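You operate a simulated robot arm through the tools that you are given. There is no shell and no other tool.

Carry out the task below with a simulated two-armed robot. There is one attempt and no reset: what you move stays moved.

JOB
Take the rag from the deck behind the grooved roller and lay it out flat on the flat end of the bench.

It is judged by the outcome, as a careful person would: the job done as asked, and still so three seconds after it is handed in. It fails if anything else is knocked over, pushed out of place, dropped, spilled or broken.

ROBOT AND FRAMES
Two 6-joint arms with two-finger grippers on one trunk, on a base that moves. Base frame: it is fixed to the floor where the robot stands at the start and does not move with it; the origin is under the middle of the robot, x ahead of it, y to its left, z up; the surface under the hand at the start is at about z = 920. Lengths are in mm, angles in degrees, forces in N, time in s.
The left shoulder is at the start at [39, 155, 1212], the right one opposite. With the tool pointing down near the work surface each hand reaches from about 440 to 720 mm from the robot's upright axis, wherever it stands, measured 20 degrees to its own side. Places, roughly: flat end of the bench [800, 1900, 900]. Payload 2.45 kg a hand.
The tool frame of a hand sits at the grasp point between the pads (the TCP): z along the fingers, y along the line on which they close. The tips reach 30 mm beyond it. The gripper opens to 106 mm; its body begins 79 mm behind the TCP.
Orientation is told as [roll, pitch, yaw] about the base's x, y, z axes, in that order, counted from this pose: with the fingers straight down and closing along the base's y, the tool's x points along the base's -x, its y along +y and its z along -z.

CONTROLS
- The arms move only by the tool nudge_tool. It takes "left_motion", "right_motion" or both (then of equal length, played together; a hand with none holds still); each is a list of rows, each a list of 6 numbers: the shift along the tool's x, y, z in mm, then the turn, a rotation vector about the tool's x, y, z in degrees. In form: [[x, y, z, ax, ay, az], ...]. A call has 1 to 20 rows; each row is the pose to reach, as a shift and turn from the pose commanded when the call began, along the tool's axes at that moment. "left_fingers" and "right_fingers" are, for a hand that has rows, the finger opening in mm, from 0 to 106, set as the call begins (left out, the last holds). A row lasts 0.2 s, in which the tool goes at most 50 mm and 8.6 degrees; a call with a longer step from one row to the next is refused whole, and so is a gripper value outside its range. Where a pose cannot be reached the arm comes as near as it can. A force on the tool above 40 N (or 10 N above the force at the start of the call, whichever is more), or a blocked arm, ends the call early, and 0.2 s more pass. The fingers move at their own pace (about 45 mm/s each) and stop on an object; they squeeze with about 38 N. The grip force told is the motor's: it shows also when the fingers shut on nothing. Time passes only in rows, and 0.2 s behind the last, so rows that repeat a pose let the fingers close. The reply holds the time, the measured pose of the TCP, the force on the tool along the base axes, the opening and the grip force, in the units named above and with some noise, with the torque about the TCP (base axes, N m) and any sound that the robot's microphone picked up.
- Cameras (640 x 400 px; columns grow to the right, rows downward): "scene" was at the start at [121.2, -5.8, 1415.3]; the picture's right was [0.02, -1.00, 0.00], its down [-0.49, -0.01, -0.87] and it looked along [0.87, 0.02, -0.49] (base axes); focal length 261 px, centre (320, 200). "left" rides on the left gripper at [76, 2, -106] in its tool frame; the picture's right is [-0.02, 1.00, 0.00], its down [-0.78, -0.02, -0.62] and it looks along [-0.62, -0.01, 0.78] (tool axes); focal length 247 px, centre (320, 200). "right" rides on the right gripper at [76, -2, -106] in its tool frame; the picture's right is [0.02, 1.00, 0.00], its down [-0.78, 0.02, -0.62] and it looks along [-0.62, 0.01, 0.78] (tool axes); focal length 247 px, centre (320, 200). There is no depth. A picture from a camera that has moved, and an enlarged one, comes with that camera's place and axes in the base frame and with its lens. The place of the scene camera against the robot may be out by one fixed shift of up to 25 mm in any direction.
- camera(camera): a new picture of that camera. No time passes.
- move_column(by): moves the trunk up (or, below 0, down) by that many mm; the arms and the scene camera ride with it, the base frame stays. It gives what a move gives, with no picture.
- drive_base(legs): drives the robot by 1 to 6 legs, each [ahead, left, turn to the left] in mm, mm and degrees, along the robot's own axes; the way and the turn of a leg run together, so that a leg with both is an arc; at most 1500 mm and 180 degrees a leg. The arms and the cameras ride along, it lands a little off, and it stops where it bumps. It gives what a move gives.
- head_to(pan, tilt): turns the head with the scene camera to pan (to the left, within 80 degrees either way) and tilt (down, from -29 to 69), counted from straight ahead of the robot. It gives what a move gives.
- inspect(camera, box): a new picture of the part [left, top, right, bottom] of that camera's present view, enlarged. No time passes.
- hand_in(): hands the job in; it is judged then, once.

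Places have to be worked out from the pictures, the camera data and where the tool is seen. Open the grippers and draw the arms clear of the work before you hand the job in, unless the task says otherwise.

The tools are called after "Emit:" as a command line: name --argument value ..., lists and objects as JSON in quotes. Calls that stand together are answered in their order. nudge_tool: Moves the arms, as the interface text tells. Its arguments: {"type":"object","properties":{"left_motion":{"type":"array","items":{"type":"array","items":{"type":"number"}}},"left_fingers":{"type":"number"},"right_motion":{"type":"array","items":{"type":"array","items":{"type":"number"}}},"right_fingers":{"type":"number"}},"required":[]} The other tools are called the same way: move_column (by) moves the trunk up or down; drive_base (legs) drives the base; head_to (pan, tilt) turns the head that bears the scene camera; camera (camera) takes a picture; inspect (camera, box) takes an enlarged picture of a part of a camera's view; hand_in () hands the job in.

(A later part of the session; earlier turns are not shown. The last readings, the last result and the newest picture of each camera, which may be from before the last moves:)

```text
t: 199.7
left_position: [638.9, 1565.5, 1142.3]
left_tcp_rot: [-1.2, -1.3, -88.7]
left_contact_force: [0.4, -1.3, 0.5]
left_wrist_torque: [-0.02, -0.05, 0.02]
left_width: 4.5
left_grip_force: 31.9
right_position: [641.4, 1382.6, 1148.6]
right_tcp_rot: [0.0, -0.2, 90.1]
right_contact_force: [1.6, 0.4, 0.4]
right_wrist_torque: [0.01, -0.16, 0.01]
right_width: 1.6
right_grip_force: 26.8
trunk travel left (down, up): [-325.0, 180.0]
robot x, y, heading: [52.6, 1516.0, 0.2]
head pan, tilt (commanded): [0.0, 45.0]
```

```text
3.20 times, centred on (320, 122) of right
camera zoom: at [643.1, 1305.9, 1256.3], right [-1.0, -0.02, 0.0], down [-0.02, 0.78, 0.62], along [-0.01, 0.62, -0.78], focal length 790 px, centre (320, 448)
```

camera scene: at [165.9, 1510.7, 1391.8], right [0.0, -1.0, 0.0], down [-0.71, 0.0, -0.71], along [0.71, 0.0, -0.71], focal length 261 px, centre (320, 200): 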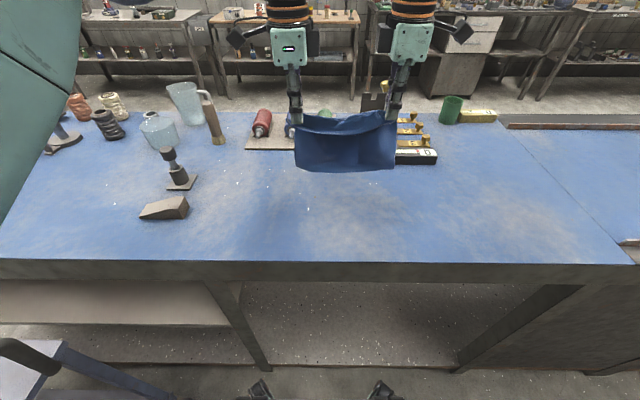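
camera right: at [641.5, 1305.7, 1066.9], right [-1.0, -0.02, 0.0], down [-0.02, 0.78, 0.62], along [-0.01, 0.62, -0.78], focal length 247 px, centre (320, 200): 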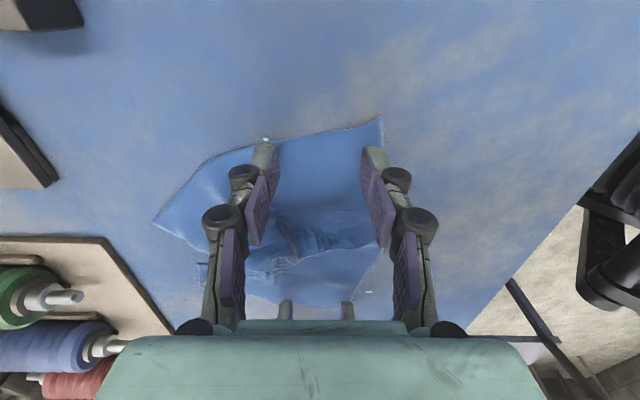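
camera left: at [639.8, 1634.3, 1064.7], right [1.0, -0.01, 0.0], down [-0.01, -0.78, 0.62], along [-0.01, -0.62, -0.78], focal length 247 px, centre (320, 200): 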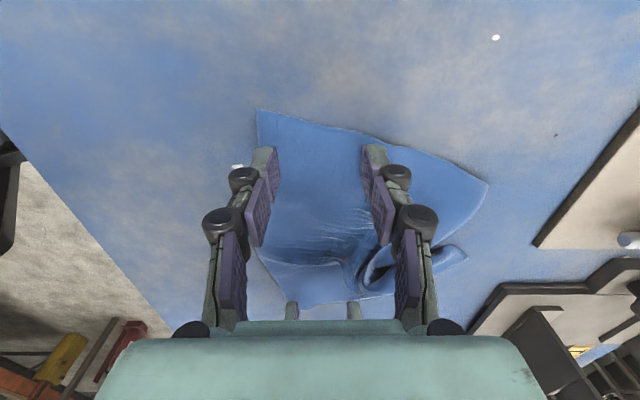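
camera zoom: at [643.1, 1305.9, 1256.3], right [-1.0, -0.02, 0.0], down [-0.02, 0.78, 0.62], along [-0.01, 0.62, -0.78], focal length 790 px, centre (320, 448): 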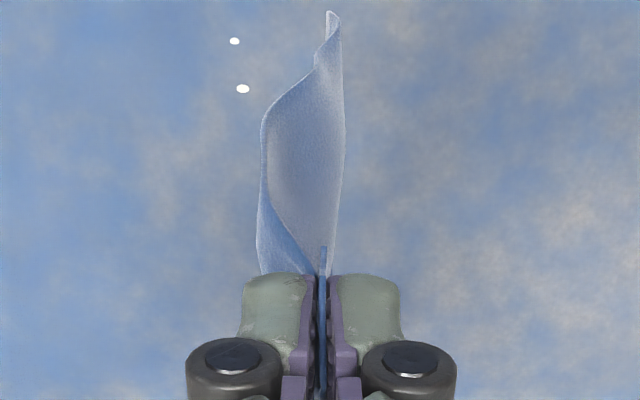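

The rag hangs straight with a level hem about 80 mm above the table. I'll move both hands forward to x≈690 and down so the hem is about 20 mm above the table, and let it settle.

Emit:
nudge_tool --left_motion '[[0, 10, 8, 0, 0, 0], [0, 20, 18, 0, 0, 0], [0, 30, 28, 0, 0, 0], [0, 40, 38, 0, 0, 0], [0, 48, 46, 0, 0, 0], [0, 50, 50, 0, 0, 0], [0, 50, 50, 0, 0, 0], [0, 50, 50, 0, 0, 0], [0, 50, 50, 0, 0, 0], [0, 50, 50, 0, 0, 0]]' --right_motion '[[0, -10, 8, 0, 0, 0], [0, -20, 18, 0, 0, 0], [0, -30, 28, 0, 0, 0], [0, -40, 38, 0, 0, 0], [0, -48, 46, 0, 0, 0], [0, -50, 52, 0, 0, 0], [0, -50, 52, 0, 0, 0], [0, -50, 52, 0, 0, 0], [0, -50, 52, 0, 0, 0], [0, -50, 52, 0, 0, 0]]'

Emit:
camera --camera "scene"

Emit:
camera --camera "left"

Emit:
camera --camera "right"

```text
t: 201.9
left_position: [687.0, 1557.2, 1101.1]
left_tcp_rot: [0.0, 0.0, -90.0]
left_contact_force: [-1.1, -0.4, 0.2]
left_wrist_torque: [-0.05, -0.13, 0.03]
left_width: 2.1
left_grip_force: 27.7
right_position: [689.7, 1379.8, 1099.8]
right_tcp_rot: [0.0, -0.1, 90.2]
right_contact_force: [-0.2, 0.6, -1.5]
right_wrist_torque: [0.05, -0.02, -0.04]
right_width: 4.4
right_grip_force: 31.0
trunk travel left (down, up): [-325.0, 180.0]
robot x, y, heading: [54.5, 1515.9, 0.2]
head pan, tilt (commanded): [0.0, 45.0]
```

```text
taken
camera scene: at [164.6, 1510.7, 1391.9], right [0.0, -1.0, 0.0], down [-0.71, 0.0, -0.71], along [0.71, 0.0, -0.71], focal length 261 px, centre (320, 200)
```

scene: 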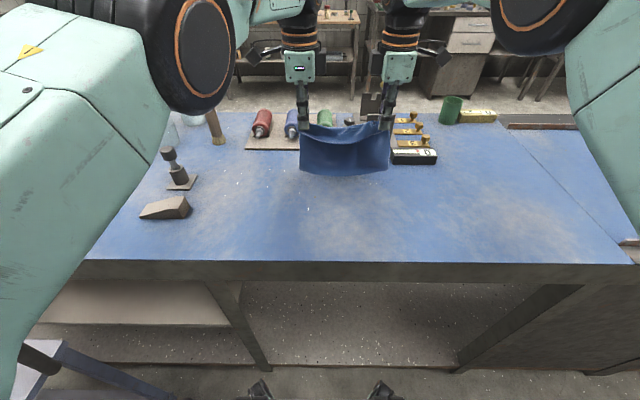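

```text
taken
camera left: at [687.9, 1632.6, 1207.0], right [1.0, -0.02, 0.0], down [-0.02, -0.78, 0.62], along [-0.01, -0.62, -0.78], focal length 247 px, centre (320, 200)
```

left: 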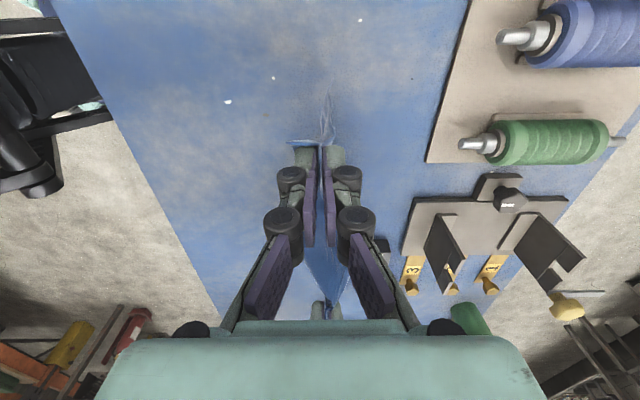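

```text
taken
camera right: at [691.9, 1303.6, 1206.9], right [-1.0, -0.02, 0.0], down [-0.02, 0.78, 0.62], along [-0.01, 0.62, -0.78], focal length 247 px, centre (320, 200)
```

right: 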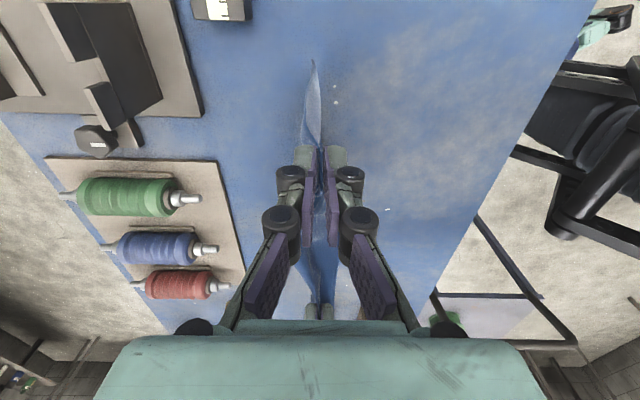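

The hem is level about 18 mm above the table at x≈690. Now I lay it: both hands draw toward me from the very start while lowering, so the hem trails outward when it touches.

Emit:
nudge_tool --left_motion '[[0, -8, 7, 0, 0, 0], [0, -18, 14, 0, 0, 0], [0, -30, 21, 0, 0, 0], [0, -42, 29, 0, 0, 0], [0, -54, 39, 0, 0, 0], [0, -66, 50, 0, 0, 0], [0, -78, 62, 0, 0, 0], [0, -89, 76, 0, 0, 0], [0, -98, 90, 0, 0, 0], [0, -98, 90, 0, 0, 0]]' --right_motion '[[0, 8, 7, 0, 0, 0], [0, 18, 14, 0, 0, 0], [0, 30, 21, 0, 0, 0], [0, 42, 29, 0, 0, 0], [0, 54, 39, 0, 0, 0], [0, 66, 50, 0, 0, 0], [0, 78, 62, 0, 0, 0], [0, 89, 76, 0, 0, 0], [0, 98, 90, 0, 0, 0], [0, 98, 90, 0, 0, 0]]'

Emit:
camera --camera "left"

Emit:
camera --camera "right"

Emit:
inspect --camera "scene" --box '[232, 90, 424, 210]'

```text
t: 204.1
left_position: [601.0, 1588.3, 994.2]
left_tcp_rot: [-2.5, -2.1, -87.5]
left_contact_force: [0.2, 0.5, -1.0]
left_wrist_torque: [-0.04, 0.06, 0.02]
left_width: 3.7
left_grip_force: 31.0
left hand out of reach, approached as far as the arm can: row 7, 8, 9, 10
right_position: [593.3, 1380.9, 1007.9]
right_tcp_rot: [0.0, -0.2, 90.0]
right_contact_force: [1.6, 0.4, 0.3]
right_wrist_torque: [-0.06, 0.22, 0.05]
right_width: 4.8
right_grip_force: 38.9
trunk travel left (down, up): [-325.0, 180.0]
robot x, y, heading: [55.7, 1517.1, -0.0]
head pan, tilt (commanded): [0.0, 45.0]
```

```text
taken
camera left: at [603.7, 1669.2, 1096.3], right [1.0, 0.02, -0.05], down [0.04, -0.76, 0.65], along [-0.02, -0.65, -0.76], focal length 247 px, centre (320, 200)
```

left: 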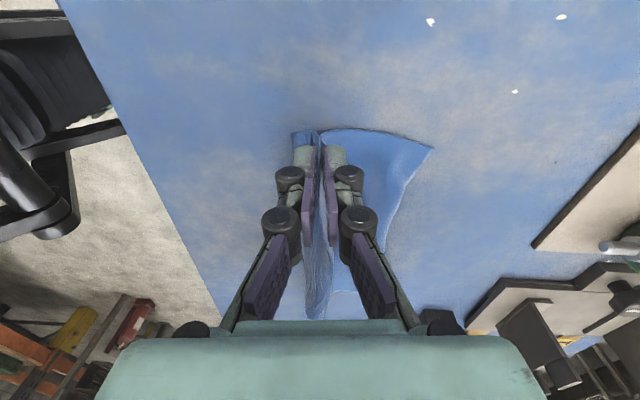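

```text
taken
camera right: at [595.8, 1304.1, 1114.0], right [-1.0, -0.02, 0.0], down [-0.02, 0.78, 0.62], along [-0.01, 0.62, -0.78], focal length 247 px, centre (320, 200)
```

right: 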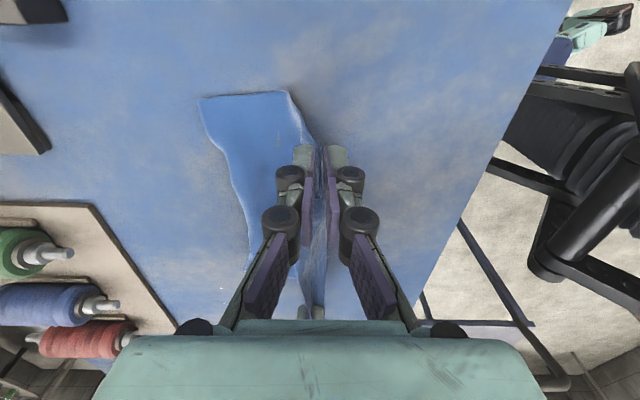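

```text
3.33 times, centred on (328, 150) of scene
camera zoom: at [166.1, 1510.5, 1391.8], right [0.0, -1.0, 0.0], down [-0.71, 0.0, -0.71], along [0.71, 0.0, -0.71], focal length 870 px, centre (293, 367)
```

zoom: 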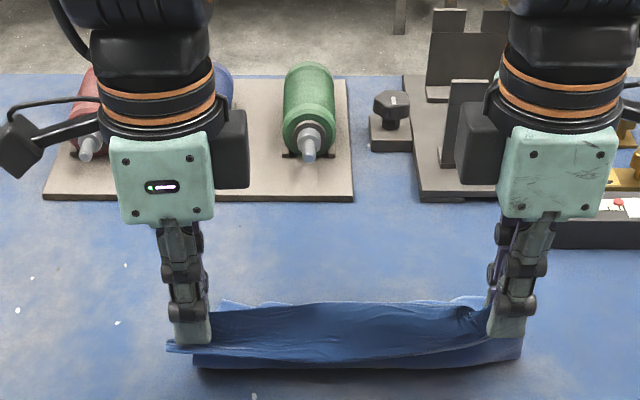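

The hem lies outward and straight at x≈686 on both corners. The left arm is at its inner limit, so I'll lower the right slightly and finish drawing back with the base, 30 mm.

Emit:
nudge_tool --right_motion '[[0, 0, 6, 0, 0, 0], [0, 0, 12, 0, 0, 0], [0, 0, 12, 0, 0, 0]]'

Emit:
drive_base --legs '[[-30, 0, 0]]'

Emit:
camera --camera "left"

Emit:
camera --camera "right"

Emit:
inspect --camera "scene" --box '[232, 90, 424, 210]'

```text
t: 204.9
left_position: [603.7, 1589.1, 1001.2]
left_tcp_rot: [-2.0, -2.2, -87.4]
left_contact_force: [-0.4, 1.2, 2.6]
left_wrist_torque: [-0.01, -0.12, 0.01]
left_width: 2.4
left_grip_force: 34.4
right_position: [592.8, 1380.2, 995.5]
right_tcp_rot: [0.1, -0.2, 90.1]
right_contact_force: [0.3, 1.1, 0.7]
right_wrist_torque: [-0.02, -0.01, 0.01]
right_width: 4.4
right_grip_force: 31.8
trunk travel left (down, up): [-325.0, 180.0]
robot x, y, heading: [58.4, 1512.3, 0.3]
head pan, tilt (commanded): [0.0, 45.0]
```

```text
t: 206.0
left_position: [580.4, 1590.0, 1008.3]
left_tcp_rot: [-0.9, -2.3, -87.3]
left_contact_force: [-0.8, -0.5, 0.5]
left_wrist_torque: [-0.02, 0.09, 0.01]
left_width: 1.3
left_grip_force: 26.9
right_position: [565.3, 1379.6, 993.5]
right_tcp_rot: [0.2, -0.3, 90.1]
right_contact_force: [1.4, -0.4, -0.7]
right_wrist_torque: [-0.02, 0.09, 0.04]
right_width: 4.7
right_grip_force: 31.7
trunk travel left (down, up): [-325.0, 180.0]
robot x, y, heading: [21.3, 1519.4, 0.2]
head pan, tilt (commanded): [0.0, 45.0]
```

```text
taken
camera left: at [579.3, 1670.3, 1111.7], right [1.0, 0.02, -0.01], down [0.03, -0.76, 0.65], along [0.0, -0.65, -0.76], focal length 247 px, centre (320, 200)
```

left: 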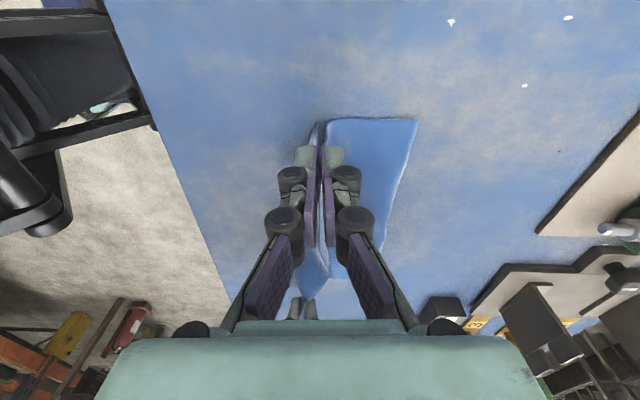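

```text
taken
camera right: at [566.8, 1303.9, 1100.8], right [-1.0, -0.02, 0.0], down [-0.02, 0.78, 0.62], along [-0.02, 0.62, -0.78], focal length 247 px, centre (320, 200)
```

right: 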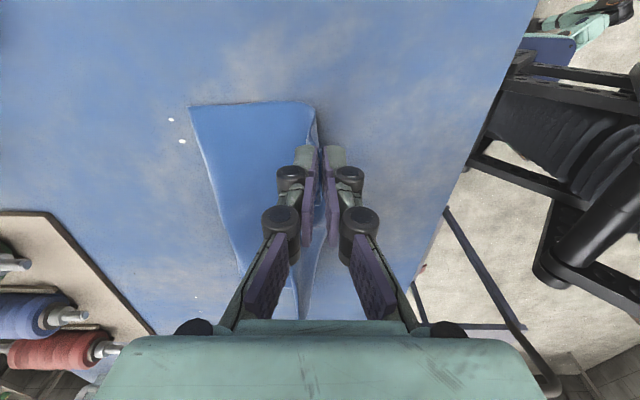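

```text
3.33 times, centred on (328, 150) of scene
camera zoom: at [136.1, 1510.1, 1391.4], right [0.0, -1.0, 0.0], down [-0.71, 0.0, -0.7], along [0.7, 0.0, -0.71], focal length 870 px, centre (293, 367)
```

zoom: 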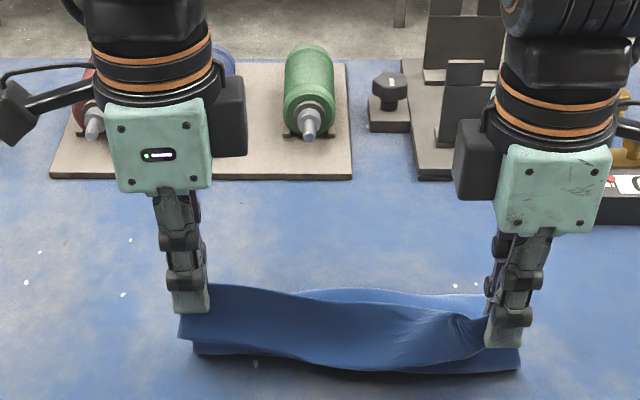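

The hem stays straight (x≈657 at both corners). I'll back the base 20 mm more to take up the slack, then lower both hands.

Emit:
drive_base --legs '[[-20, 0, 0]]'

Emit:
nudge_tool --left_motion '[[0, 3, 8, 0, 0, 0], [0, 5, 17, 0, 0, 0], [0, 5, 26, 0, 0, 0], [0, 5, 35, 0, 0, 0], [0, 5, 44, 0, 0, 0], [0, 5, 50, 0, 0, 0], [0, 5, 50, 0, 0, 0]]' --right_motion '[[0, 0, 6, 0, 0, 0], [0, 0, 13, 0, 0, 0], [0, 0, 20, 0, 0, 0], [0, 0, 27, 0, 0, 0], [0, 0, 33, 0, 0, 0], [0, 0, 37, 0, 0, 0], [0, 0, 37, 0, 0, 0]]'

Emit:
camera --camera "left"

Emit:
camera --camera "right"

Emit:
inspect --camera "scene" --box '[232, 90, 424, 210]'

```text
t: 206.9
left_position: [564.1, 1589.9, 1012.7]
left_tcp_rot: [-0.5, -2.4, -87.2]
left_contact_force: [3.0, -0.8, -1.2]
left_wrist_torque: [0.07, 0.22, 0.03]
left_width: 6.1
left_grip_force: 38.6
right_position: [545.1, 1378.9, 992.4]
right_tcp_rot: [0.3, -0.2, 90.1]
right_contact_force: [-2.0, 1.3, 0.2]
right_wrist_torque: [0.06, -0.05, 0.03]
right_width: 3.2
right_grip_force: 36.1
trunk travel left (down, up): [-325.0, 180.0]
robot x, y, heading: [-3.3, 1514.3, 0.3]
head pan, tilt (commanded): [0.0, 45.0]
```

```text
t: 208.5
left_position: [563.2, 1589.3, 965.8]
left_tcp_rot: [-0.2, -2.5, -87.2]
left_contact_force: [-0.4, 0.6, -0.5]
left_wrist_torque: [0.0, -0.03, 0.01]
left_width: 6.2
left_grip_force: 37.3
right_position: [540.8, 1380.4, 959.7]
right_tcp_rot: [0.0, -0.2, 90.0]
right_contact_force: [0.2, 0.4, -1.8]
right_wrist_torque: [-0.02, 0.04, -0.01]
right_width: 5.2
right_grip_force: 39.0
trunk travel left (down, up): [-325.0, 180.0]
robot x, y, heading: [0.9, 1519.3, 0.3]
head pan, tilt (commanded): [0.0, 45.0]
```

```text
taken
camera left: at [559.7, 1671.2, 1067.8], right [1.0, 0.03, 0.0], down [0.02, -0.76, 0.66], along [0.02, -0.66, -0.76], focal length 247 px, centre (320, 200)
```

left: 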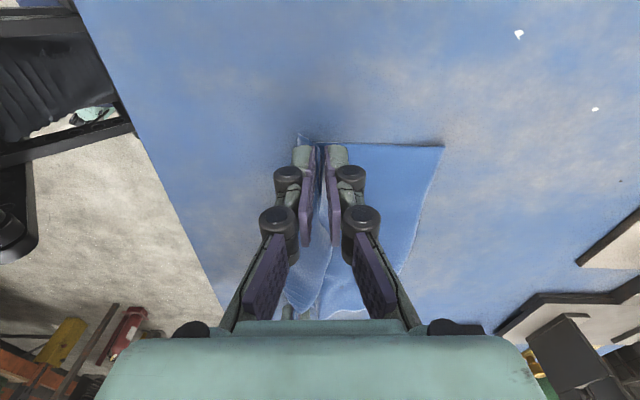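

```text
taken
camera right: at [541.5, 1304.1, 1067.5], right [-1.0, -0.02, 0.0], down [-0.02, 0.78, 0.62], along [-0.01, 0.62, -0.78], focal length 247 px, centre (320, 200)
```

right: 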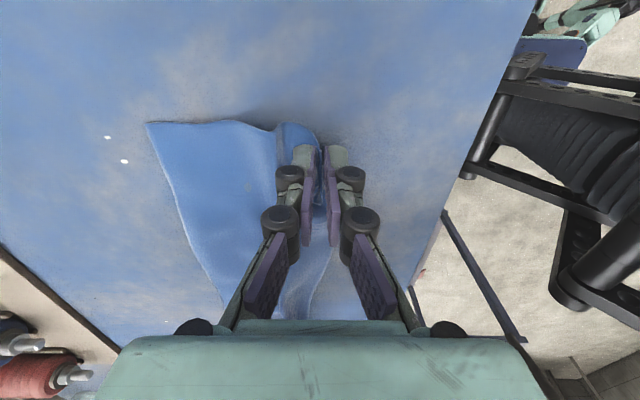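

```text
3.33 times, centred on (328, 150) of scene
camera zoom: at [107.7, 1510.9, 1392.1], right [0.01, -1.0, 0.0], down [-0.71, 0.0, -0.71], along [0.71, 0.0, -0.71], focal length 870 px, centre (293, 367)
```

zoom: 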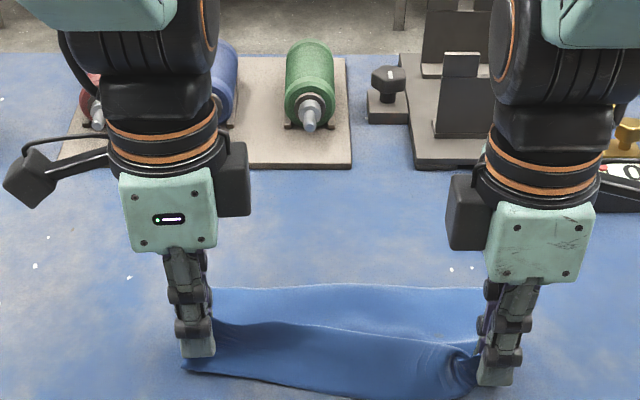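

The hem is straight at x≈645, with a low hump behind the hands. I'll lower to touch, ease up slightly, open the fingers and lift clear.

Emit:
nudge_tool --left_motion '[[0, 0, 5, 0, 0, 0], [0, 0, 10, 0, 0, 0], [0, 0, 13, 0, 0, 0], [0, 0, 13, 0, 0, 0]]' --right_motion '[[0, 0, 3, 0, 0, 0], [0, 0, 5, 0, 0, 0], [0, 0, 7, 0, 0, 0], [0, 0, 7, 0, 0, 0]]'

Emit:
nudge_tool --left_motion '[[0, 0, 0, 0, 0, 0], [0, 0, 0, 0, 0, 0], [0, 0, 0, 0, 0, 0], [0, 0, 0, 0, 0, 0], [0, 0, -20, 0, 0, 0], [0, 0, -55, 0, 0, 0], [0, 0, -95, 0, 0, 0], [0, 0, -115, 0, 0, 0], [0, 0, -115, 0, 0, 0]]' --right_motion '[[0, 0, 0, 0, 0, 0], [0, 0, 0, 0, 0, 0], [0, 0, 0, 0, 0, 0], [0, 0, 0, 0, 0, 0], [0, 0, -20, 0, 0, 0], [0, 0, -55, 0, 0, 0], [0, 0, -95, 0, 0, 0], [0, 0, -115, 0, 0, 0], [0, 0, -115, 0, 0, 0]]' --left_fingers 50 --right_fingers 50

Emit:
camera --camera "left"

Emit:
camera --camera "right"

Emit:
inspect --camera "scene" --box '[242, 130, 418, 240]'

```text
t: 209.5
left_position: [564.1, 1588.9, 952.7]
left_tcp_rot: [-0.3, -2.5, -87.3]
left_contact_force: [1.7, 2.2, 3.6]
left_wrist_torque: [-0.05, -0.26, 0.05]
left_width: 1.2
left_grip_force: 30.6
right_position: [541.9, 1379.9, 951.7]
right_tcp_rot: [-0.2, -0.2, 90.1]
right_contact_force: [1.7, -2.1, 23.8]
right_wrist_torque: [0.07, -0.28, 0.0]
right_width: 2.5
right_grip_force: 34.7
trunk travel left (down, up): [-325.0, 180.0]
robot x, y, heading: [0.7, 1516.8, 0.4]
head pan, tilt (commanded): [0.0, 45.0]
```

```text
t: 211.5
left_position: [566.4, 1595.5, 1068.0]
left_tcp_rot: [-0.4, -2.4, -87.1]
left_contact_force: [0.1, 0.0, 0.6]
left_wrist_torque: [0.0, 0.02, 0.0]
left_width: 50.1
left_grip_force: 0.1
right_position: [540.7, 1375.7, 1065.2]
right_tcp_rot: [0.1, -0.1, 90.2]
right_contact_force: [0.6, 0.2, -1.0]
right_wrist_torque: [-0.01, -0.04, 0.0]
right_width: 50.2
right_grip_force: 0.1
trunk travel left (down, up): [-325.0, 180.0]
robot x, y, heading: [-5.1, 1519.5, 0.4]
head pan, tilt (commanded): [0.0, 45.0]
```

```text
taken
camera left: at [563.5, 1676.2, 1169.1], right [1.0, 0.03, -0.01], down [0.02, -0.76, 0.66], along [0.01, -0.66, -0.76], focal length 247 px, centre (320, 200)
```

left: 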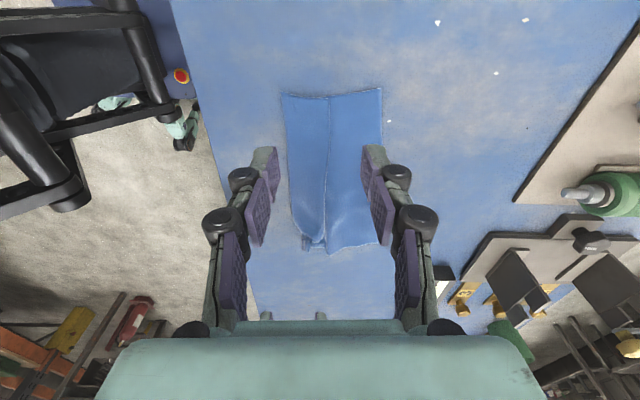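

```text
taken
camera right: at [542.6, 1300.4, 1172.5], right [-1.0, -0.02, 0.0], down [-0.02, 0.78, 0.62], along [-0.02, 0.62, -0.78], focal length 247 px, centre (320, 200)
```

right: 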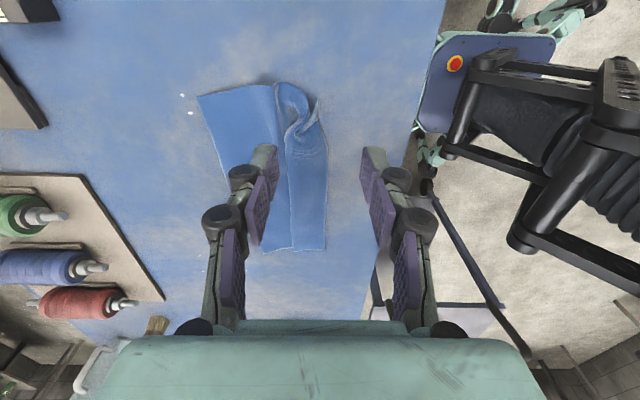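

```text
3.64 times, centred on (330, 185) of scene
camera zoom: at [110.9, 1510.5, 1391.8], right [0.01, -1.0, 0.0], down [-0.71, 0.0, -0.71], along [0.71, 0.0, -0.71], focal length 949 px, centre (284, 254)
```

zoom: 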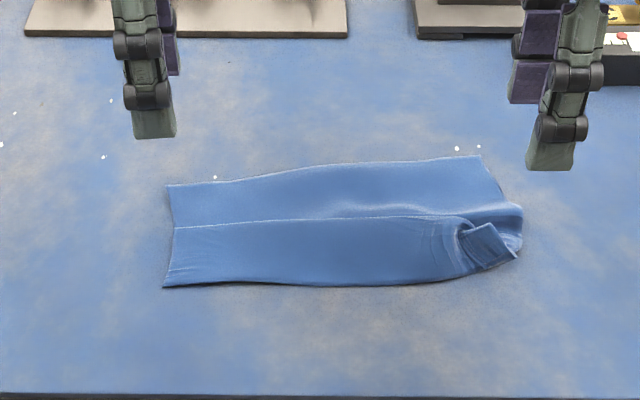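

The rag lies straight but with an S-fold along y at x≈593, and the right near corner is a bit twisted. I'll straddle the fold line with both hands and spread the far side outward, as before. First I position them and level the left hand.

Emit:
nudge_tool --left_motion '[[-12, 14, 0, 0, 1.2, 1.5], [-23, 27, 0, 0, 2.4, 2.9], [-23, 27, 40, 0, 2.4, 2.9], [-23, 27, 80, 0, 2.4, 2.9], [-23, 27, 100, 0, 2.4, 2.9], [-23, 27, 107, 0, 2.4, 2.9], [-23, 27, 107, 0, 2.4, 2.9]]' --right_motion '[[-25, -26, 0, 0, 0, 0], [-49, -52, 0, 0, 0, 0], [-49, -52, 40, 0, 0, 0], [-49, -52, 80, 0, 0, 0], [-49, -52, 100, 0, 0, 0], [-49, -52, 105, 0, 0, 0], [-49, -52, 105, 0, 0, 0]]' --left_fingers 46 --right_fingers 46

Emit:
camera --camera "left"

Emit:
camera --camera "right"

Emit:
inspect --camera "scene" --box '[242, 130, 418, 240]'

```text
t: 213.1
left_position: [591.5, 1567.0, 959.7]
left_tcp_rot: [-0.3, -0.1, -90.2]
left_contact_force: [0.2, -0.3, -0.4]
left_wrist_torque: [0.04, -0.03, -0.02]
left_width: 46.1
left_grip_force: 0.2
right_position: [592.8, 1428.0, 961.1]
right_tcp_rot: [0.1, -0.2, 90.1]
right_contact_force: [-0.5, -0.4, -0.1]
right_wrist_torque: [-0.02, 0.04, 0.01]
right_width: 45.9
right_grip_force: 0.1
trunk travel left (down, up): [-325.0, 180.0]
robot x, y, heading: [-1.3, 1515.3, 0.3]
head pan, tilt (commanded): [0.0, 45.0]
```

```text
taken
camera left: at [592.7, 1643.9, 1065.4], right [1.0, -0.02, 0.0], down [-0.02, -0.78, 0.62], along [-0.02, -0.62, -0.78], focal length 247 px, centre (320, 200)
```

left: 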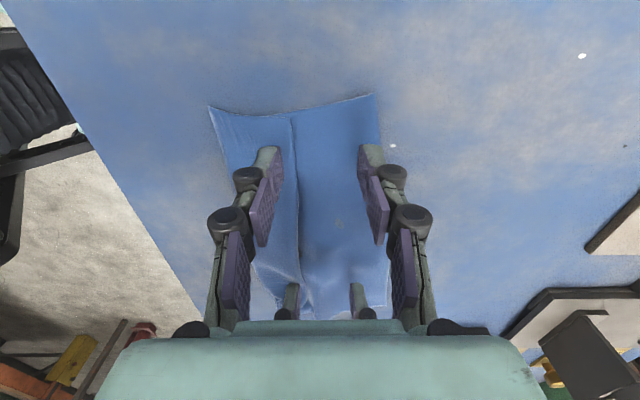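

```text
taken
camera right: at [594.3, 1351.7, 1069.1], right [-1.0, -0.02, 0.0], down [-0.02, 0.78, 0.62], along [-0.02, 0.62, -0.78], focal length 247 px, centre (320, 200)
```

right: 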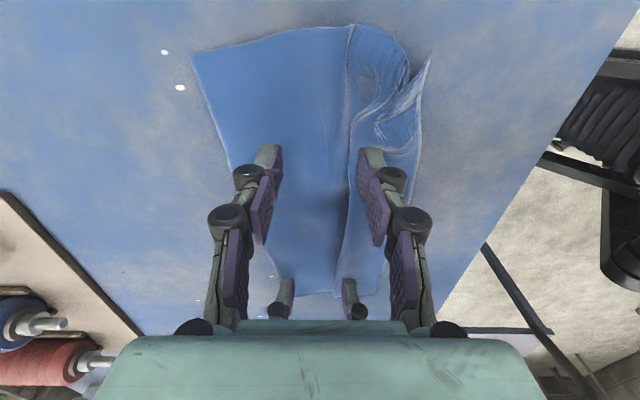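

```text
3.64 times, centred on (330, 185) of scene
camera zoom: at [110.5, 1510.0, 1391.9], right [0.01, -1.0, 0.0], down [-0.71, 0.0, -0.71], along [0.71, 0.0, -0.71], focal length 949 px, centre (284, 254)
```

zoom: 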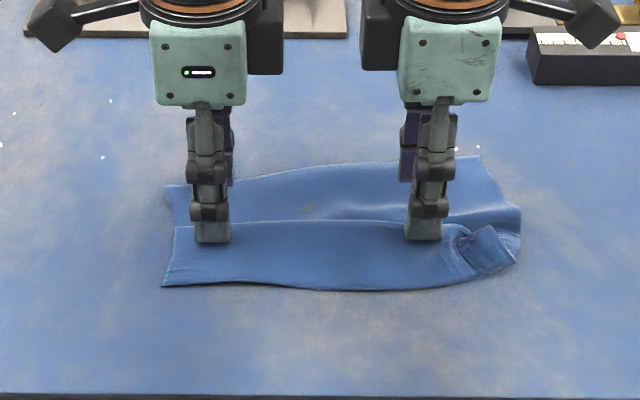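

The fold line is at x≈570–575. I'll shift both hands about 7 mm toward me, so the near tips sit well on the near layer, then press.

Emit:
nudge_tool --left_motion '[[0, -6, 3, 0, 0, 0], [0, -6, 7, 0, 0, 0], [0, -6, 9, 0, 0, 0], [0, -6, 10, 0, 0, 0], [0, -6, 10, 0, 0, 0]]' --right_motion '[[0, 8, 3, 0, 0, 0], [0, 8, 7, 0, 0, 0], [0, 8, 9, 0, 0, 0], [0, 8, 10, 0, 0, 0], [0, 8, 10, 0, 0, 0]]'

```text
t: 214.3
left_position: [586.8, 1567.5, 951.8]
left_tcp_rot: [-0.2, -0.1, -90.1]
left_contact_force: [-1.9, -1.3, 9.3]
left_wrist_torque: [0.05, 0.35, 0.06]
left_width: 47.0
left_grip_force: 3.2
right_position: [584.6, 1430.4, 951.1]
right_tcp_rot: [0.0, -0.3, 90.2]
right_contact_force: [-0.3, -0.2, 3.0]
right_wrist_torque: [0.03, 0.12, -0.01]
right_width: 46.9
right_grip_force: 0.8
trunk travel left (down, up): [-325.0, 180.0]
robot x, y, heading: [-1.0, 1516.3, 0.5]
head pan, tilt (commanded): [0.0, 45.0]
```

The near tips carry the load (doubled layers there). I'll tilt 1.5° to bring the far tips down too.

Emit:
nudge_tool --left_motion '[[0, 0, 0.3, 0.8, 0, 0], [0, 0, 0.5, 1.6, 0, 0], [0, 0, 0.5, 1.6, 0, 0]]' --right_motion '[[0, 0, 0.7, -0.8, 0, 0], [0, 0, 1.5, -1.6, 0, 0], [0, 0, 1.5, -1.6, 0, 0]]'

```text
t: 215.1
left_position: [585.0, 1566.7, 950.9]
left_tcp_rot: [-1.7, -0.1, -90.2]
left_contact_force: [0.4, -0.8, 10.4]
left_wrist_torque: [-0.04, -0.21, 0.02]
left_width: 46.9
left_grip_force: 0.9
right_position: [585.4, 1430.4, 950.1]
right_tcp_rot: [1.4, -0.2, 90.1]
right_contact_force: [0.2, 0.4, 6.2]
right_wrist_torque: [0.0, -0.1, 0.0]
right_width: 46.2
right_grip_force: 0.7
trunk travel left (down, up): [-325.0, 180.0]
robot x, y, heading: [-1.2, 1515.3, 0.4]
head pan, tilt (commanded): [0.0, 45.0]
```

Well balanced now. Spreading both hands while shifting outward 24 mm.

Emit:
nudge_tool --left_motion '[[0, 6, 0.5, 0, 0, 0], [0, 13, 0.5, 0, 0, 0], [0, 20, 0.5, 0, 0, 0], [0, 24, 0.5, 0, 0, 0], [0, 24, 0.5, 0, 0, 0], [0, 24, 0.5, 0, 0, 0]]' --right_motion '[[0, -6, 1, 0, 0, 0], [0, -13, 1, 0, 0, 0], [0, -20, 1, 0, 0, 0], [0, -24, 1, 0, 0, 0], [0, -24, 1, 0, 0, 0], [0, -24, 1, 0, 0, 0]]' --left_fingers 104 --right_fingers 104

Emit:
nudge_tool --left_motion '[[0, 0, -15, 0, 0, 0], [0, 0, -45, 0, 0, 0], [0, 0, -80, 0, 0, 0], [20, 0, -115, 0, 0, 0], [40, 0, -115, 0, 0, 0]]' --right_motion '[[0, 0, -15, 0, 0, 0], [0, 0, -45, 0, 0, 0], [0, 0, -80, 0, 0, 0], [20, 0, -115, 0, 0, 0], [40, 0, -115, 0, 0, 0]]'

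Emit:
camera --camera "left"

Emit:
camera --camera "right"

Emit:
inspect --camera "scene" --box '[242, 130, 418, 240]'

```text
t: 216.5
left_position: [611.5, 1566.7, 947.9]
left_tcp_rot: [-1.8, -0.1, -90.1]
left_contact_force: [0.2, 0.8, 0.2]
left_wrist_torque: [0.04, -0.03, 0.0]
left_width: 104.1
left_grip_force: 0.1
right_position: [607.3, 1431.3, 948.8]
right_tcp_rot: [1.7, -0.1, 90.0]
right_contact_force: [-0.4, -0.1, -0.3]
right_wrist_torque: [0.03, -0.01, 0.01]
right_width: 103.8
right_grip_force: 0.0
trunk travel left (down, up): [-325.0, 180.0]
robot x, y, heading: [-2.7, 1515.4, 0.2]
head pan, tilt (commanded): [0.0, 45.0]
```

```text
t: 217.7
left_position: [615.3, 1607.7, 1063.1]
left_tcp_rot: [-1.9, -0.1, -90.2]
left_contact_force: [-0.2, 0.1, -0.2]
left_wrist_torque: [0.0, -0.01, -0.02]
left_width: 103.8
left_grip_force: 0.1
right_position: [614.1, 1392.1, 1064.3]
right_tcp_rot: [1.7, -0.1, 90.1]
right_contact_force: [0.3, -0.4, 0.2]
right_wrist_torque: [-0.02, -0.01, 0.0]
right_width: 104.1
right_grip_force: 0.1
trunk travel left (down, up): [-325.0, 180.0]
robot x, y, heading: [-1.2, 1518.8, 0.2]
head pan, tilt (commanded): [0.0, 45.0]
```

```text
taken
camera left: at [619.1, 1684.0, 1168.3], right [1.0, -0.02, -0.03], down [0.0, -0.78, 0.62], along [-0.04, -0.62, -0.78], focal length 247 px, centre (320, 200)
```

left: 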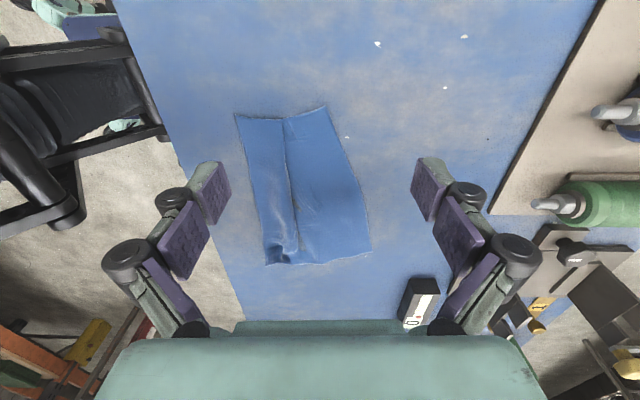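

```text
taken
camera right: at [618.4, 1315.9, 1171.1], right [-1.0, -0.02, 0.03], down [0.0, 0.78, 0.62], along [-0.04, 0.62, -0.78], focal length 247 px, centre (320, 200)
```

right: 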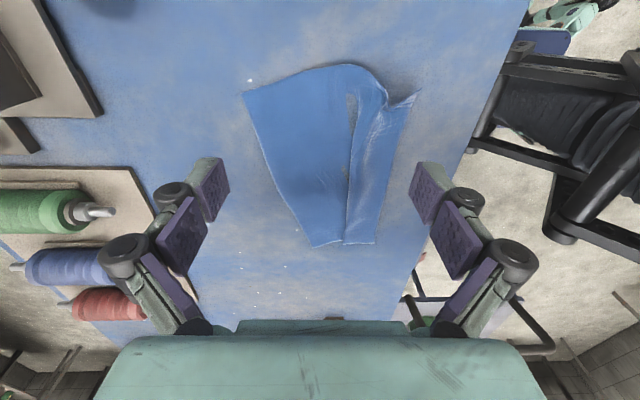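

```text
3.64 times, centred on (330, 185) of scene
camera zoom: at [109.9, 1510.2, 1391.9], right [0.01, -1.0, 0.0], down [-0.71, 0.0, -0.71], along [0.71, 0.0, -0.71], focal length 949 px, centre (284, 254)
```

zoom: 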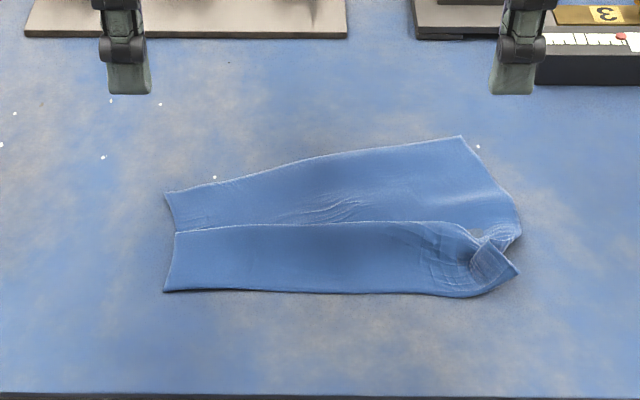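

The right part spread (far-right corner now at x≈683), but on the left the far tip was on the very edge and slipped, so an S-fold of about 100 mm remains there. I'll hold the near part down with the right hand at the middle, and draw the far-left corner outward with the left hand, tilted for reach.

Emit:
nudge_tool --left_motion '[[-5, -2, 5, -2.2, 0, 0], [-10, -4, 12, -4.4, 0, 0], [-15, -6, 22, -6.6, 0, 0], [-19, -8, 34, -8.8, 0, 0], [-19, -10, 48, -11, 0, 0], [-19, -10, 62, -13.2, 0, 0], [-19, -10, 76, -15.4, 0, 0], [-19, -10, 90, -17, 0, 0], [-19, -10, 97, -17, 0, 0], [-19, -10, 97, -17, 0, 0]]' --right_motion '[[-20, 15, 0, 1, 0, 0], [-40, 30, 0, 1.7, 0, 0], [-60, 45, 0, 1.7, 0, 0], [-80, 58, 0, 1.7, 0, 0], [-88, 63, 20, 1.7, 0, 0], [-88, 63, 45, 1.7, 0, 0], [-88, 63, 70, 1.7, 0, 0], [-88, 63, 90, 1.7, 0, 0], [-88, 63, 103, 1.7, 0, 0], [-88, 63, 103, 1.7, 0, 0]]' --left_fingers 0 --right_fingers 0

Emit:
camera --camera "left"

Emit:
inspect --camera "scene" --box '[242, 130, 418, 240]'

```text
t: 219.9
left_position: [606.0, 1594.3, 968.6]
left_tcp_rot: [15.0, -1.1, -88.8]
left_contact_force: [-0.4, -0.1, 0.1]
left_wrist_torque: [-0.03, 0.01, -0.02]
left_width: 0.0
left_grip_force: 28.1
right_position: [560.4, 1457.2, 967.0]
right_tcp_rot: [0.0, -1.8, 88.1]
right_contact_force: [0.8, -0.5, 0.1]
right_wrist_torque: [0.02, -0.03, 0.01]
right_width: 0.0
right_grip_force: 28.3
right hand out of reach, approached as far as the arm can: row 5, 6, 7, 8, 9, 10
trunk travel left (down, up): [-325.0, 180.0]
robot x, y, heading: [-0.5, 1517.2, 0.3]
head pan, tilt (commanded): [0.0, 45.0]
```

```text
taken
camera left: at [577.3, 1673.1, 1068.8], right [0.97, 0.0, 0.26], down [-0.16, -0.78, 0.61], along [0.2, -0.63, -0.75], focal length 247 px, centre (320, 200)
```

left: 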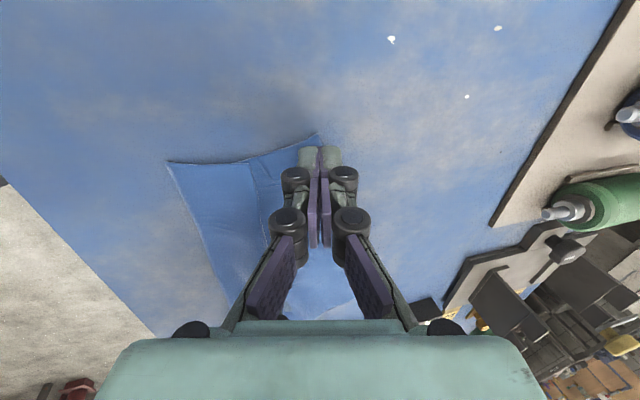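

```text
3.64 times, centred on (330, 185) of scene
camera zoom: at [111.1, 1510.0, 1391.8], right [0.01, -1.0, 0.0], down [-0.71, 0.0, -0.71], along [0.71, 0.0, -0.71], focal length 949 px, centre (284, 254)
```

zoom: 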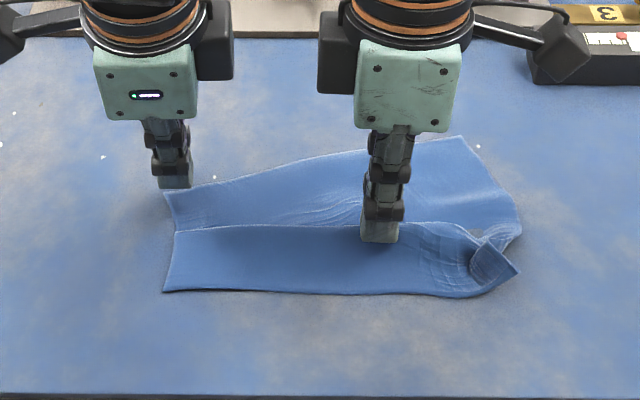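

The right tip is above the near layer at (560, 1457), which will do for holding. I'll lower both to contact.

Emit:
nudge_tool --left_motion '[[-4, -1, 5, 0, 0, 0], [-8, -2.3, 9, 0, 0, 0], [-8, -3, 12, 0, 0, 0], [-8, -3.6, 14, 0, 0, 0], [-8, -4, 15.5, 0, 0, 0], [-8, -4, 15.5, 0, 0, 0]]' --right_motion '[[0, 0, 5, 0, 0, 0], [0, 0, 9, 0, 0, 0], [0, 0, 12, 0, 0, 0], [0, 0, 14, 0, 0, 0], [0, 0, 15, 0, 0, 0], [0, 0, 15, 0, 0, 0]]'

```text
t: 221.3
left_position: [605.5, 1591.5, 955.5]
left_tcp_rot: [15.2, -1.2, -88.5]
left_contact_force: [-0.6, 0.6, 0.0]
left_wrist_torque: [0.0, 0.02, 0.04]
left_width: 0.2
left_grip_force: 28.8
right_position: [557.3, 1460.1, 948.8]
right_tcp_rot: [-0.1, -1.2, 88.6]
right_contact_force: [0.8, -1.5, 4.8]
right_wrist_torque: [-0.04, -0.09, -0.01]
right_width: 0.0
right_grip_force: 28.6
trunk travel left (down, up): [-325.0, 180.0]
robot x, y, heading: [-2.1, 1517.6, 0.2]
head pan, tilt (commanded): [0.0, 45.0]
```

Emit:
nudge_tool --left_motion '[[0, -0.5, 2, 0, 0, 0], [0, -1, 4, 0, 0, 0], [0, -1.3, 5, 0, 0, 0], [0, -1.3, 5, 0, 0, 0]]' --right_motion '[[0, 0, 1, 0, 0, 0], [0, 0, 1.5, 0, 0, 0], [0, 0, 1.5, 0, 0, 0], [0, 0, 1.5, 0, 0, 0]]'

```text
t: 222.3
left_position: [604.0, 1589.8, 950.7]
left_tcp_rot: [15.3, -1.1, -88.7]
left_contact_force: [1.2, 2.1, 8.3]
left_wrist_torque: [0.05, 0.0, -0.01]
left_width: 0.0
left_grip_force: 28.4
right_position: [556.2, 1459.7, 949.6]
right_tcp_rot: [-0.1, -1.1, 88.7]
right_contact_force: [5.8, 0.0, 22.1]
right_wrist_torque: [-0.21, -0.31, 0.03]
right_width: 0.0
right_grip_force: 28.4
trunk travel left (down, up): [-325.0, 180.0]
robot x, y, heading: [-1.1, 1514.7, 0.4]
head pan, tilt (commanded): [0.0, 45.0]
```

Holding with 22 N at the near part and 8 N at the corner. Drawing the far-left corner outward by 85 mm.

Emit:
nudge_tool --left_motion '[[0, 6.6, 2.2, 0, 0, 0], [0, 13.4, 4.0, 0, 0, 0], [0, 20.2, 5.8, 0, 0, 0], [0, 27, 7.6, 0, 0, 0], [0, 33.8, 9.4, 0, 0, 0], [0, 40.6, 11.3, 0, 0, 0], [0, 47.4, 13.1, 0, 0, 0], [0, 54.2, 14.9, 0, 0, 0], [0, 61, 16.7, 0, 0, 0], [0, 68, 18.6, 0, 0, 0], [0, 75, 20.5, 0, 0, 0], [0, 82, 22.4, 0, 0, 0], [0, 82, 22.4, 0, 0, 0]]'

Emit:
camera --camera "left"

Emit:
inspect --camera "scene" --box '[242, 130, 418, 240]'

```text
t: 225.1
left_position: [683.5, 1579.7, 949.3]
left_tcp_rot: [15.5, -0.1, -90.2]
left_contact_force: [-3.9, 0.0, 21.3]
left_wrist_torque: [-0.03, 0.12, -0.02]
left_width: 0.2
left_grip_force: 28.9
right_position: [555.4, 1458.4, 949.4]
right_tcp_rot: [0.0, -1.1, 88.7]
right_contact_force: [-0.4, -0.1, 0.7]
right_wrist_torque: [0.01, -0.03, -0.01]
right_width: 0.1
right_grip_force: 29.3
trunk travel left (down, up): [-325.0, 180.0]
robot x, y, heading: [-3.6, 1517.9, 0.5]
head pan, tilt (commanded): [0.0, 45.0]
```

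```text
taken
camera left: at [657.1, 1656.3, 1052.2], right [0.96, -0.02, 0.27], down [-0.18, -0.78, 0.6], along [0.19, -0.62, -0.76], focal length 247 px, centre (320, 200)
```

left: 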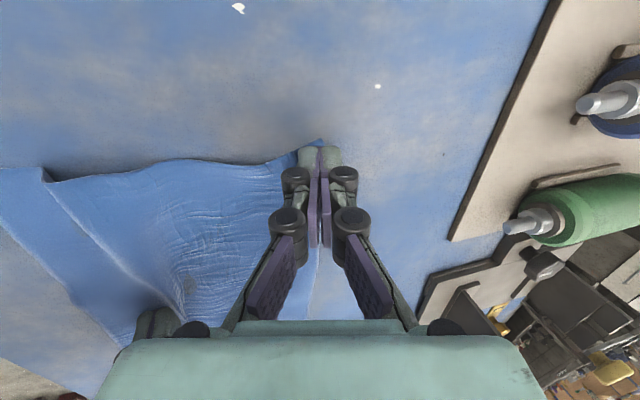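

```text
3.64 times, centred on (330, 185) of scene
camera zoom: at [106.9, 1509.8, 1392.2], right [0.01, -1.0, 0.0], down [-0.7, 0.0, -0.71], along [0.71, 0.0, -0.7], focal length 949 px, centre (284, 254)
```

zoom: 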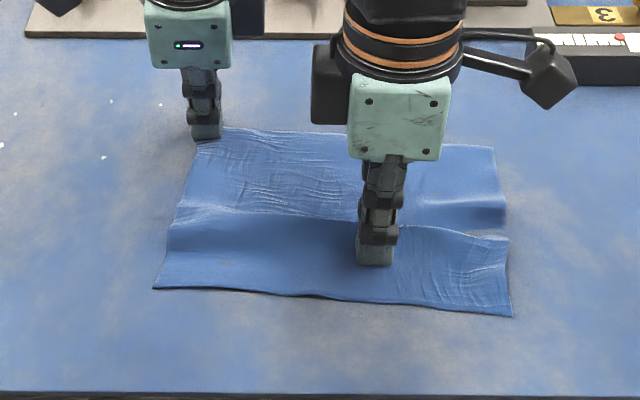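

Excellent: the fold has opened right out, and the twisted corner has unrolled too. I'll lift both hands clear and look.

Emit:
nudge_tool --left_motion '[[0, 3.1, -11.6, 0, 0, 0], [0, 9.1, -33.8, 0, 0, 0], [0, -3, -65, 3, 0, 0], [15, -20, -90, 7, 0, 0], [35, -40, -110, 11, 0, 0], [50, -50, -115, 15.3, 0, 0], [50, -50, -115, 15.3, 0, 0]]' --right_motion '[[0, 0, -10, 0, 0, 0], [0, 0, -35, 0, 0, 0], [0, -5, -65, 0, 0, 0], [25, -10, -95, 0, 0, 0], [55, -15, -115, 0, 1, 1], [85, -20, -115, 0, 1, 1.3], [85, -20, -115, 0, 1, 1.3]]'

Emit:
camera --camera "left"

Emit:
camera --camera "right"

Emit:
inspect --camera "scene" --box '[242, 130, 418, 240]'

```text
t: 226.7
left_position: [608.2, 1628.0, 1044.6]
left_tcp_rot: [-0.2, -0.1, -90.1]
left_contact_force: [0.0, 0.7, 0.1]
left_wrist_torque: [-0.05, 0.0, 0.01]
left_width: 0.1
left_grip_force: 28.2
right_position: [574.3, 1384.1, 1055.5]
right_tcp_rot: [0.1, 0.9, 88.9]
right_contact_force: [-0.5, 0.1, 0.4]
right_wrist_torque: [0.02, 0.0, 0.01]
right_width: 0.0
right_grip_force: 28.3
trunk travel left (down, up): [-325.0, 180.0]
robot x, y, heading: [-4.6, 1520.2, 0.2]
head pan, tilt (commanded): [0.0, 45.0]
```

```text
taken
camera left: at [610.5, 1705.1, 1150.5], right [1.0, -0.02, 0.0], down [-0.02, -0.78, 0.62], along [-0.02, -0.62, -0.78], focal length 247 px, centre (320, 200)
```

left: 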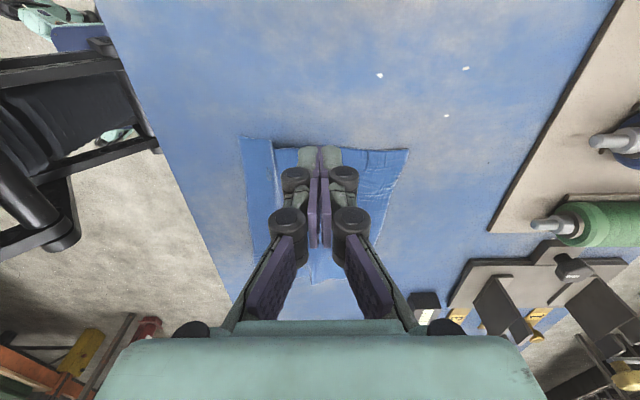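

```text
taken
camera right: at [574.3, 1308.3, 1164.6], right [-1.0, 0.0, 0.0], down [0.0, 0.79, 0.61], along [0.0, 0.61, -0.79], focal length 247 px, centre (320, 200)
```

right: 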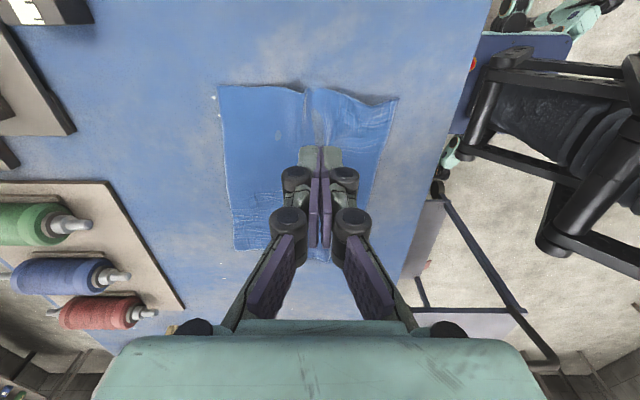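

```text
3.64 times, centred on (330, 185) of scene
camera zoom: at [110.8, 1511.1, 1391.8], right [0.01, -1.0, 0.0], down [-0.71, 0.0, -0.71], along [0.71, 0.0, -0.71], focal length 949 px, centre (284, 254)
```

zoom: 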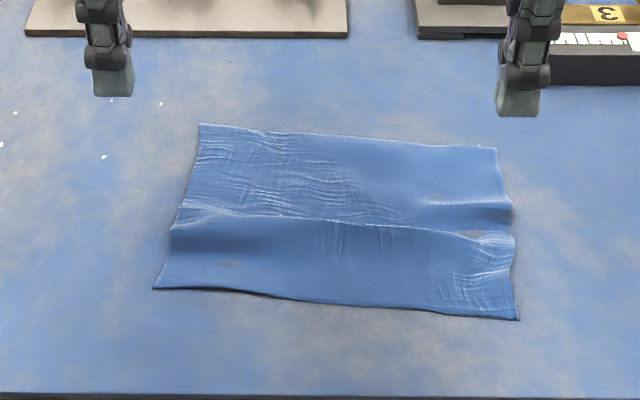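

The rag is nearly rectangular again: left side about 170 mm, right about 167 mm, with one ridge along y at x≈578–597. I'll straddle the ridge with both hands and spread it.

Emit:
nudge_tool --left_motion '[[-24, -6, 0, 0, 0, 0], [-48, -11, 0, 0, 0, 0], [-48, -11, 40, 0, 0, 0], [-48, -11, 70, 0, 0, 0], [-48, -11, 84, 0, 0, 0], [-48, -11, 84, 0, 0, 0]]' --right_motion '[[-5, -2, 0, 0, -0.9, -1.1], [-11, -4, 0, 0, -0.9, -1.1], [-11, -4, 40, 0, -0.9, -1.1], [-11, -4, 75, 0, -0.9, -1.1], [-11, -4, 94, 0, -0.9, -1.1], [-11, -4, 94, 0, -0.9, -1.1]]' --left_fingers 46 --right_fingers 46

Emit:
camera --camera "left"

Emit:
camera --camera "right"

```text
t: 228.1
left_position: [598.1, 1581.7, 959.5]
left_tcp_rot: [-0.1, -0.2, -90.1]
left_contact_force: [0.1, 0.0, 0.5]
left_wrist_torque: [0.0, 0.02, 0.02]
left_width: 46.0
left_grip_force: 0.0
right_position: [575.8, 1394.0, 966.3]
right_tcp_rot: [-0.1, 0.0, 89.8]
right_contact_force: [0.6, 0.4, -0.9]
right_wrist_torque: [-0.01, 0.02, 0.01]
right_width: 45.9
right_grip_force: 0.1
trunk travel left (down, up): [-325.0, 180.0]
robot x, y, heading: [-1.4, 1520.1, 0.2]
head pan, tilt (commanded): [0.0, 45.0]
```

```text
taken
camera left: at [598.9, 1660.3, 1065.6], right [1.0, -0.02, 0.0], down [-0.02, -0.78, 0.62], along [-0.02, -0.62, -0.78], focal length 247 px, centre (320, 200)
```

left: 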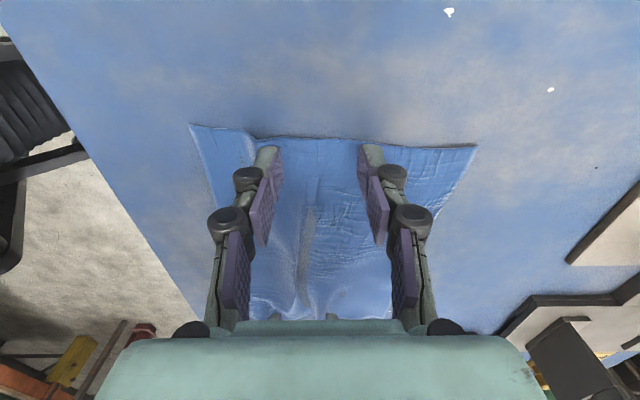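

```text
taken
camera right: at [577.3, 1318.3, 1073.1], right [-1.0, -0.02, 0.0], down [-0.02, 0.78, 0.62], along [-0.01, 0.62, -0.78], focal length 247 px, centre (320, 200)
```

right: 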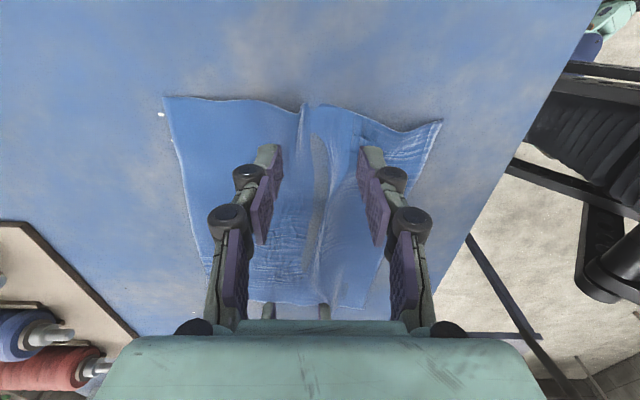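

On the left the ridge near the edge is closer to me, at x≈555, so I'll shift the left hand 32 mm toward me; the right is well placed. Then lower both.

Emit:
nudge_tool --left_motion '[[0, -16, 0, 0, 0, 0], [0, -32, 0, 0, 0, 0], [0, -32, 4, 0, 0, 0], [0, -32, 7, 0, 0, 0], [0, -32, 9, 0, 0, 0], [0, -32, 9, 0, 0, 0]]' --right_motion '[[0, -2, 4, 0, 0, 0], [0, -4, 8, 0, 0, 0], [0, -4, 11, 0, 0, 0], [0, -4, 13, 0, 0, 0], [0, -4, 14, 0, 0, 0], [0, -4, 14, 0, 0, 0]]'

```text
t: 229.5
left_position: [565.1, 1582.7, 949.1]
left_tcp_rot: [-0.1, -0.1, -90.1]
left_contact_force: [-1.0, 0.7, 5.9]
left_wrist_torque: [0.04, 0.11, 0.02]
left_width: 47.1
left_grip_force: 0.4
right_position: [581.8, 1390.6, 951.2]
right_tcp_rot: [0.0, -0.1, 89.9]
right_contact_force: [0.2, -0.4, -1.2]
right_wrist_torque: [-0.01, 0.03, 0.0]
right_width: 45.8
right_grip_force: 0.0
trunk travel left (down, up): [-325.0, 180.0]
robot x, y, heading: [-4.2, 1520.3, 0.2]
head pan, tilt (commanded): [0.0, 45.0]
```

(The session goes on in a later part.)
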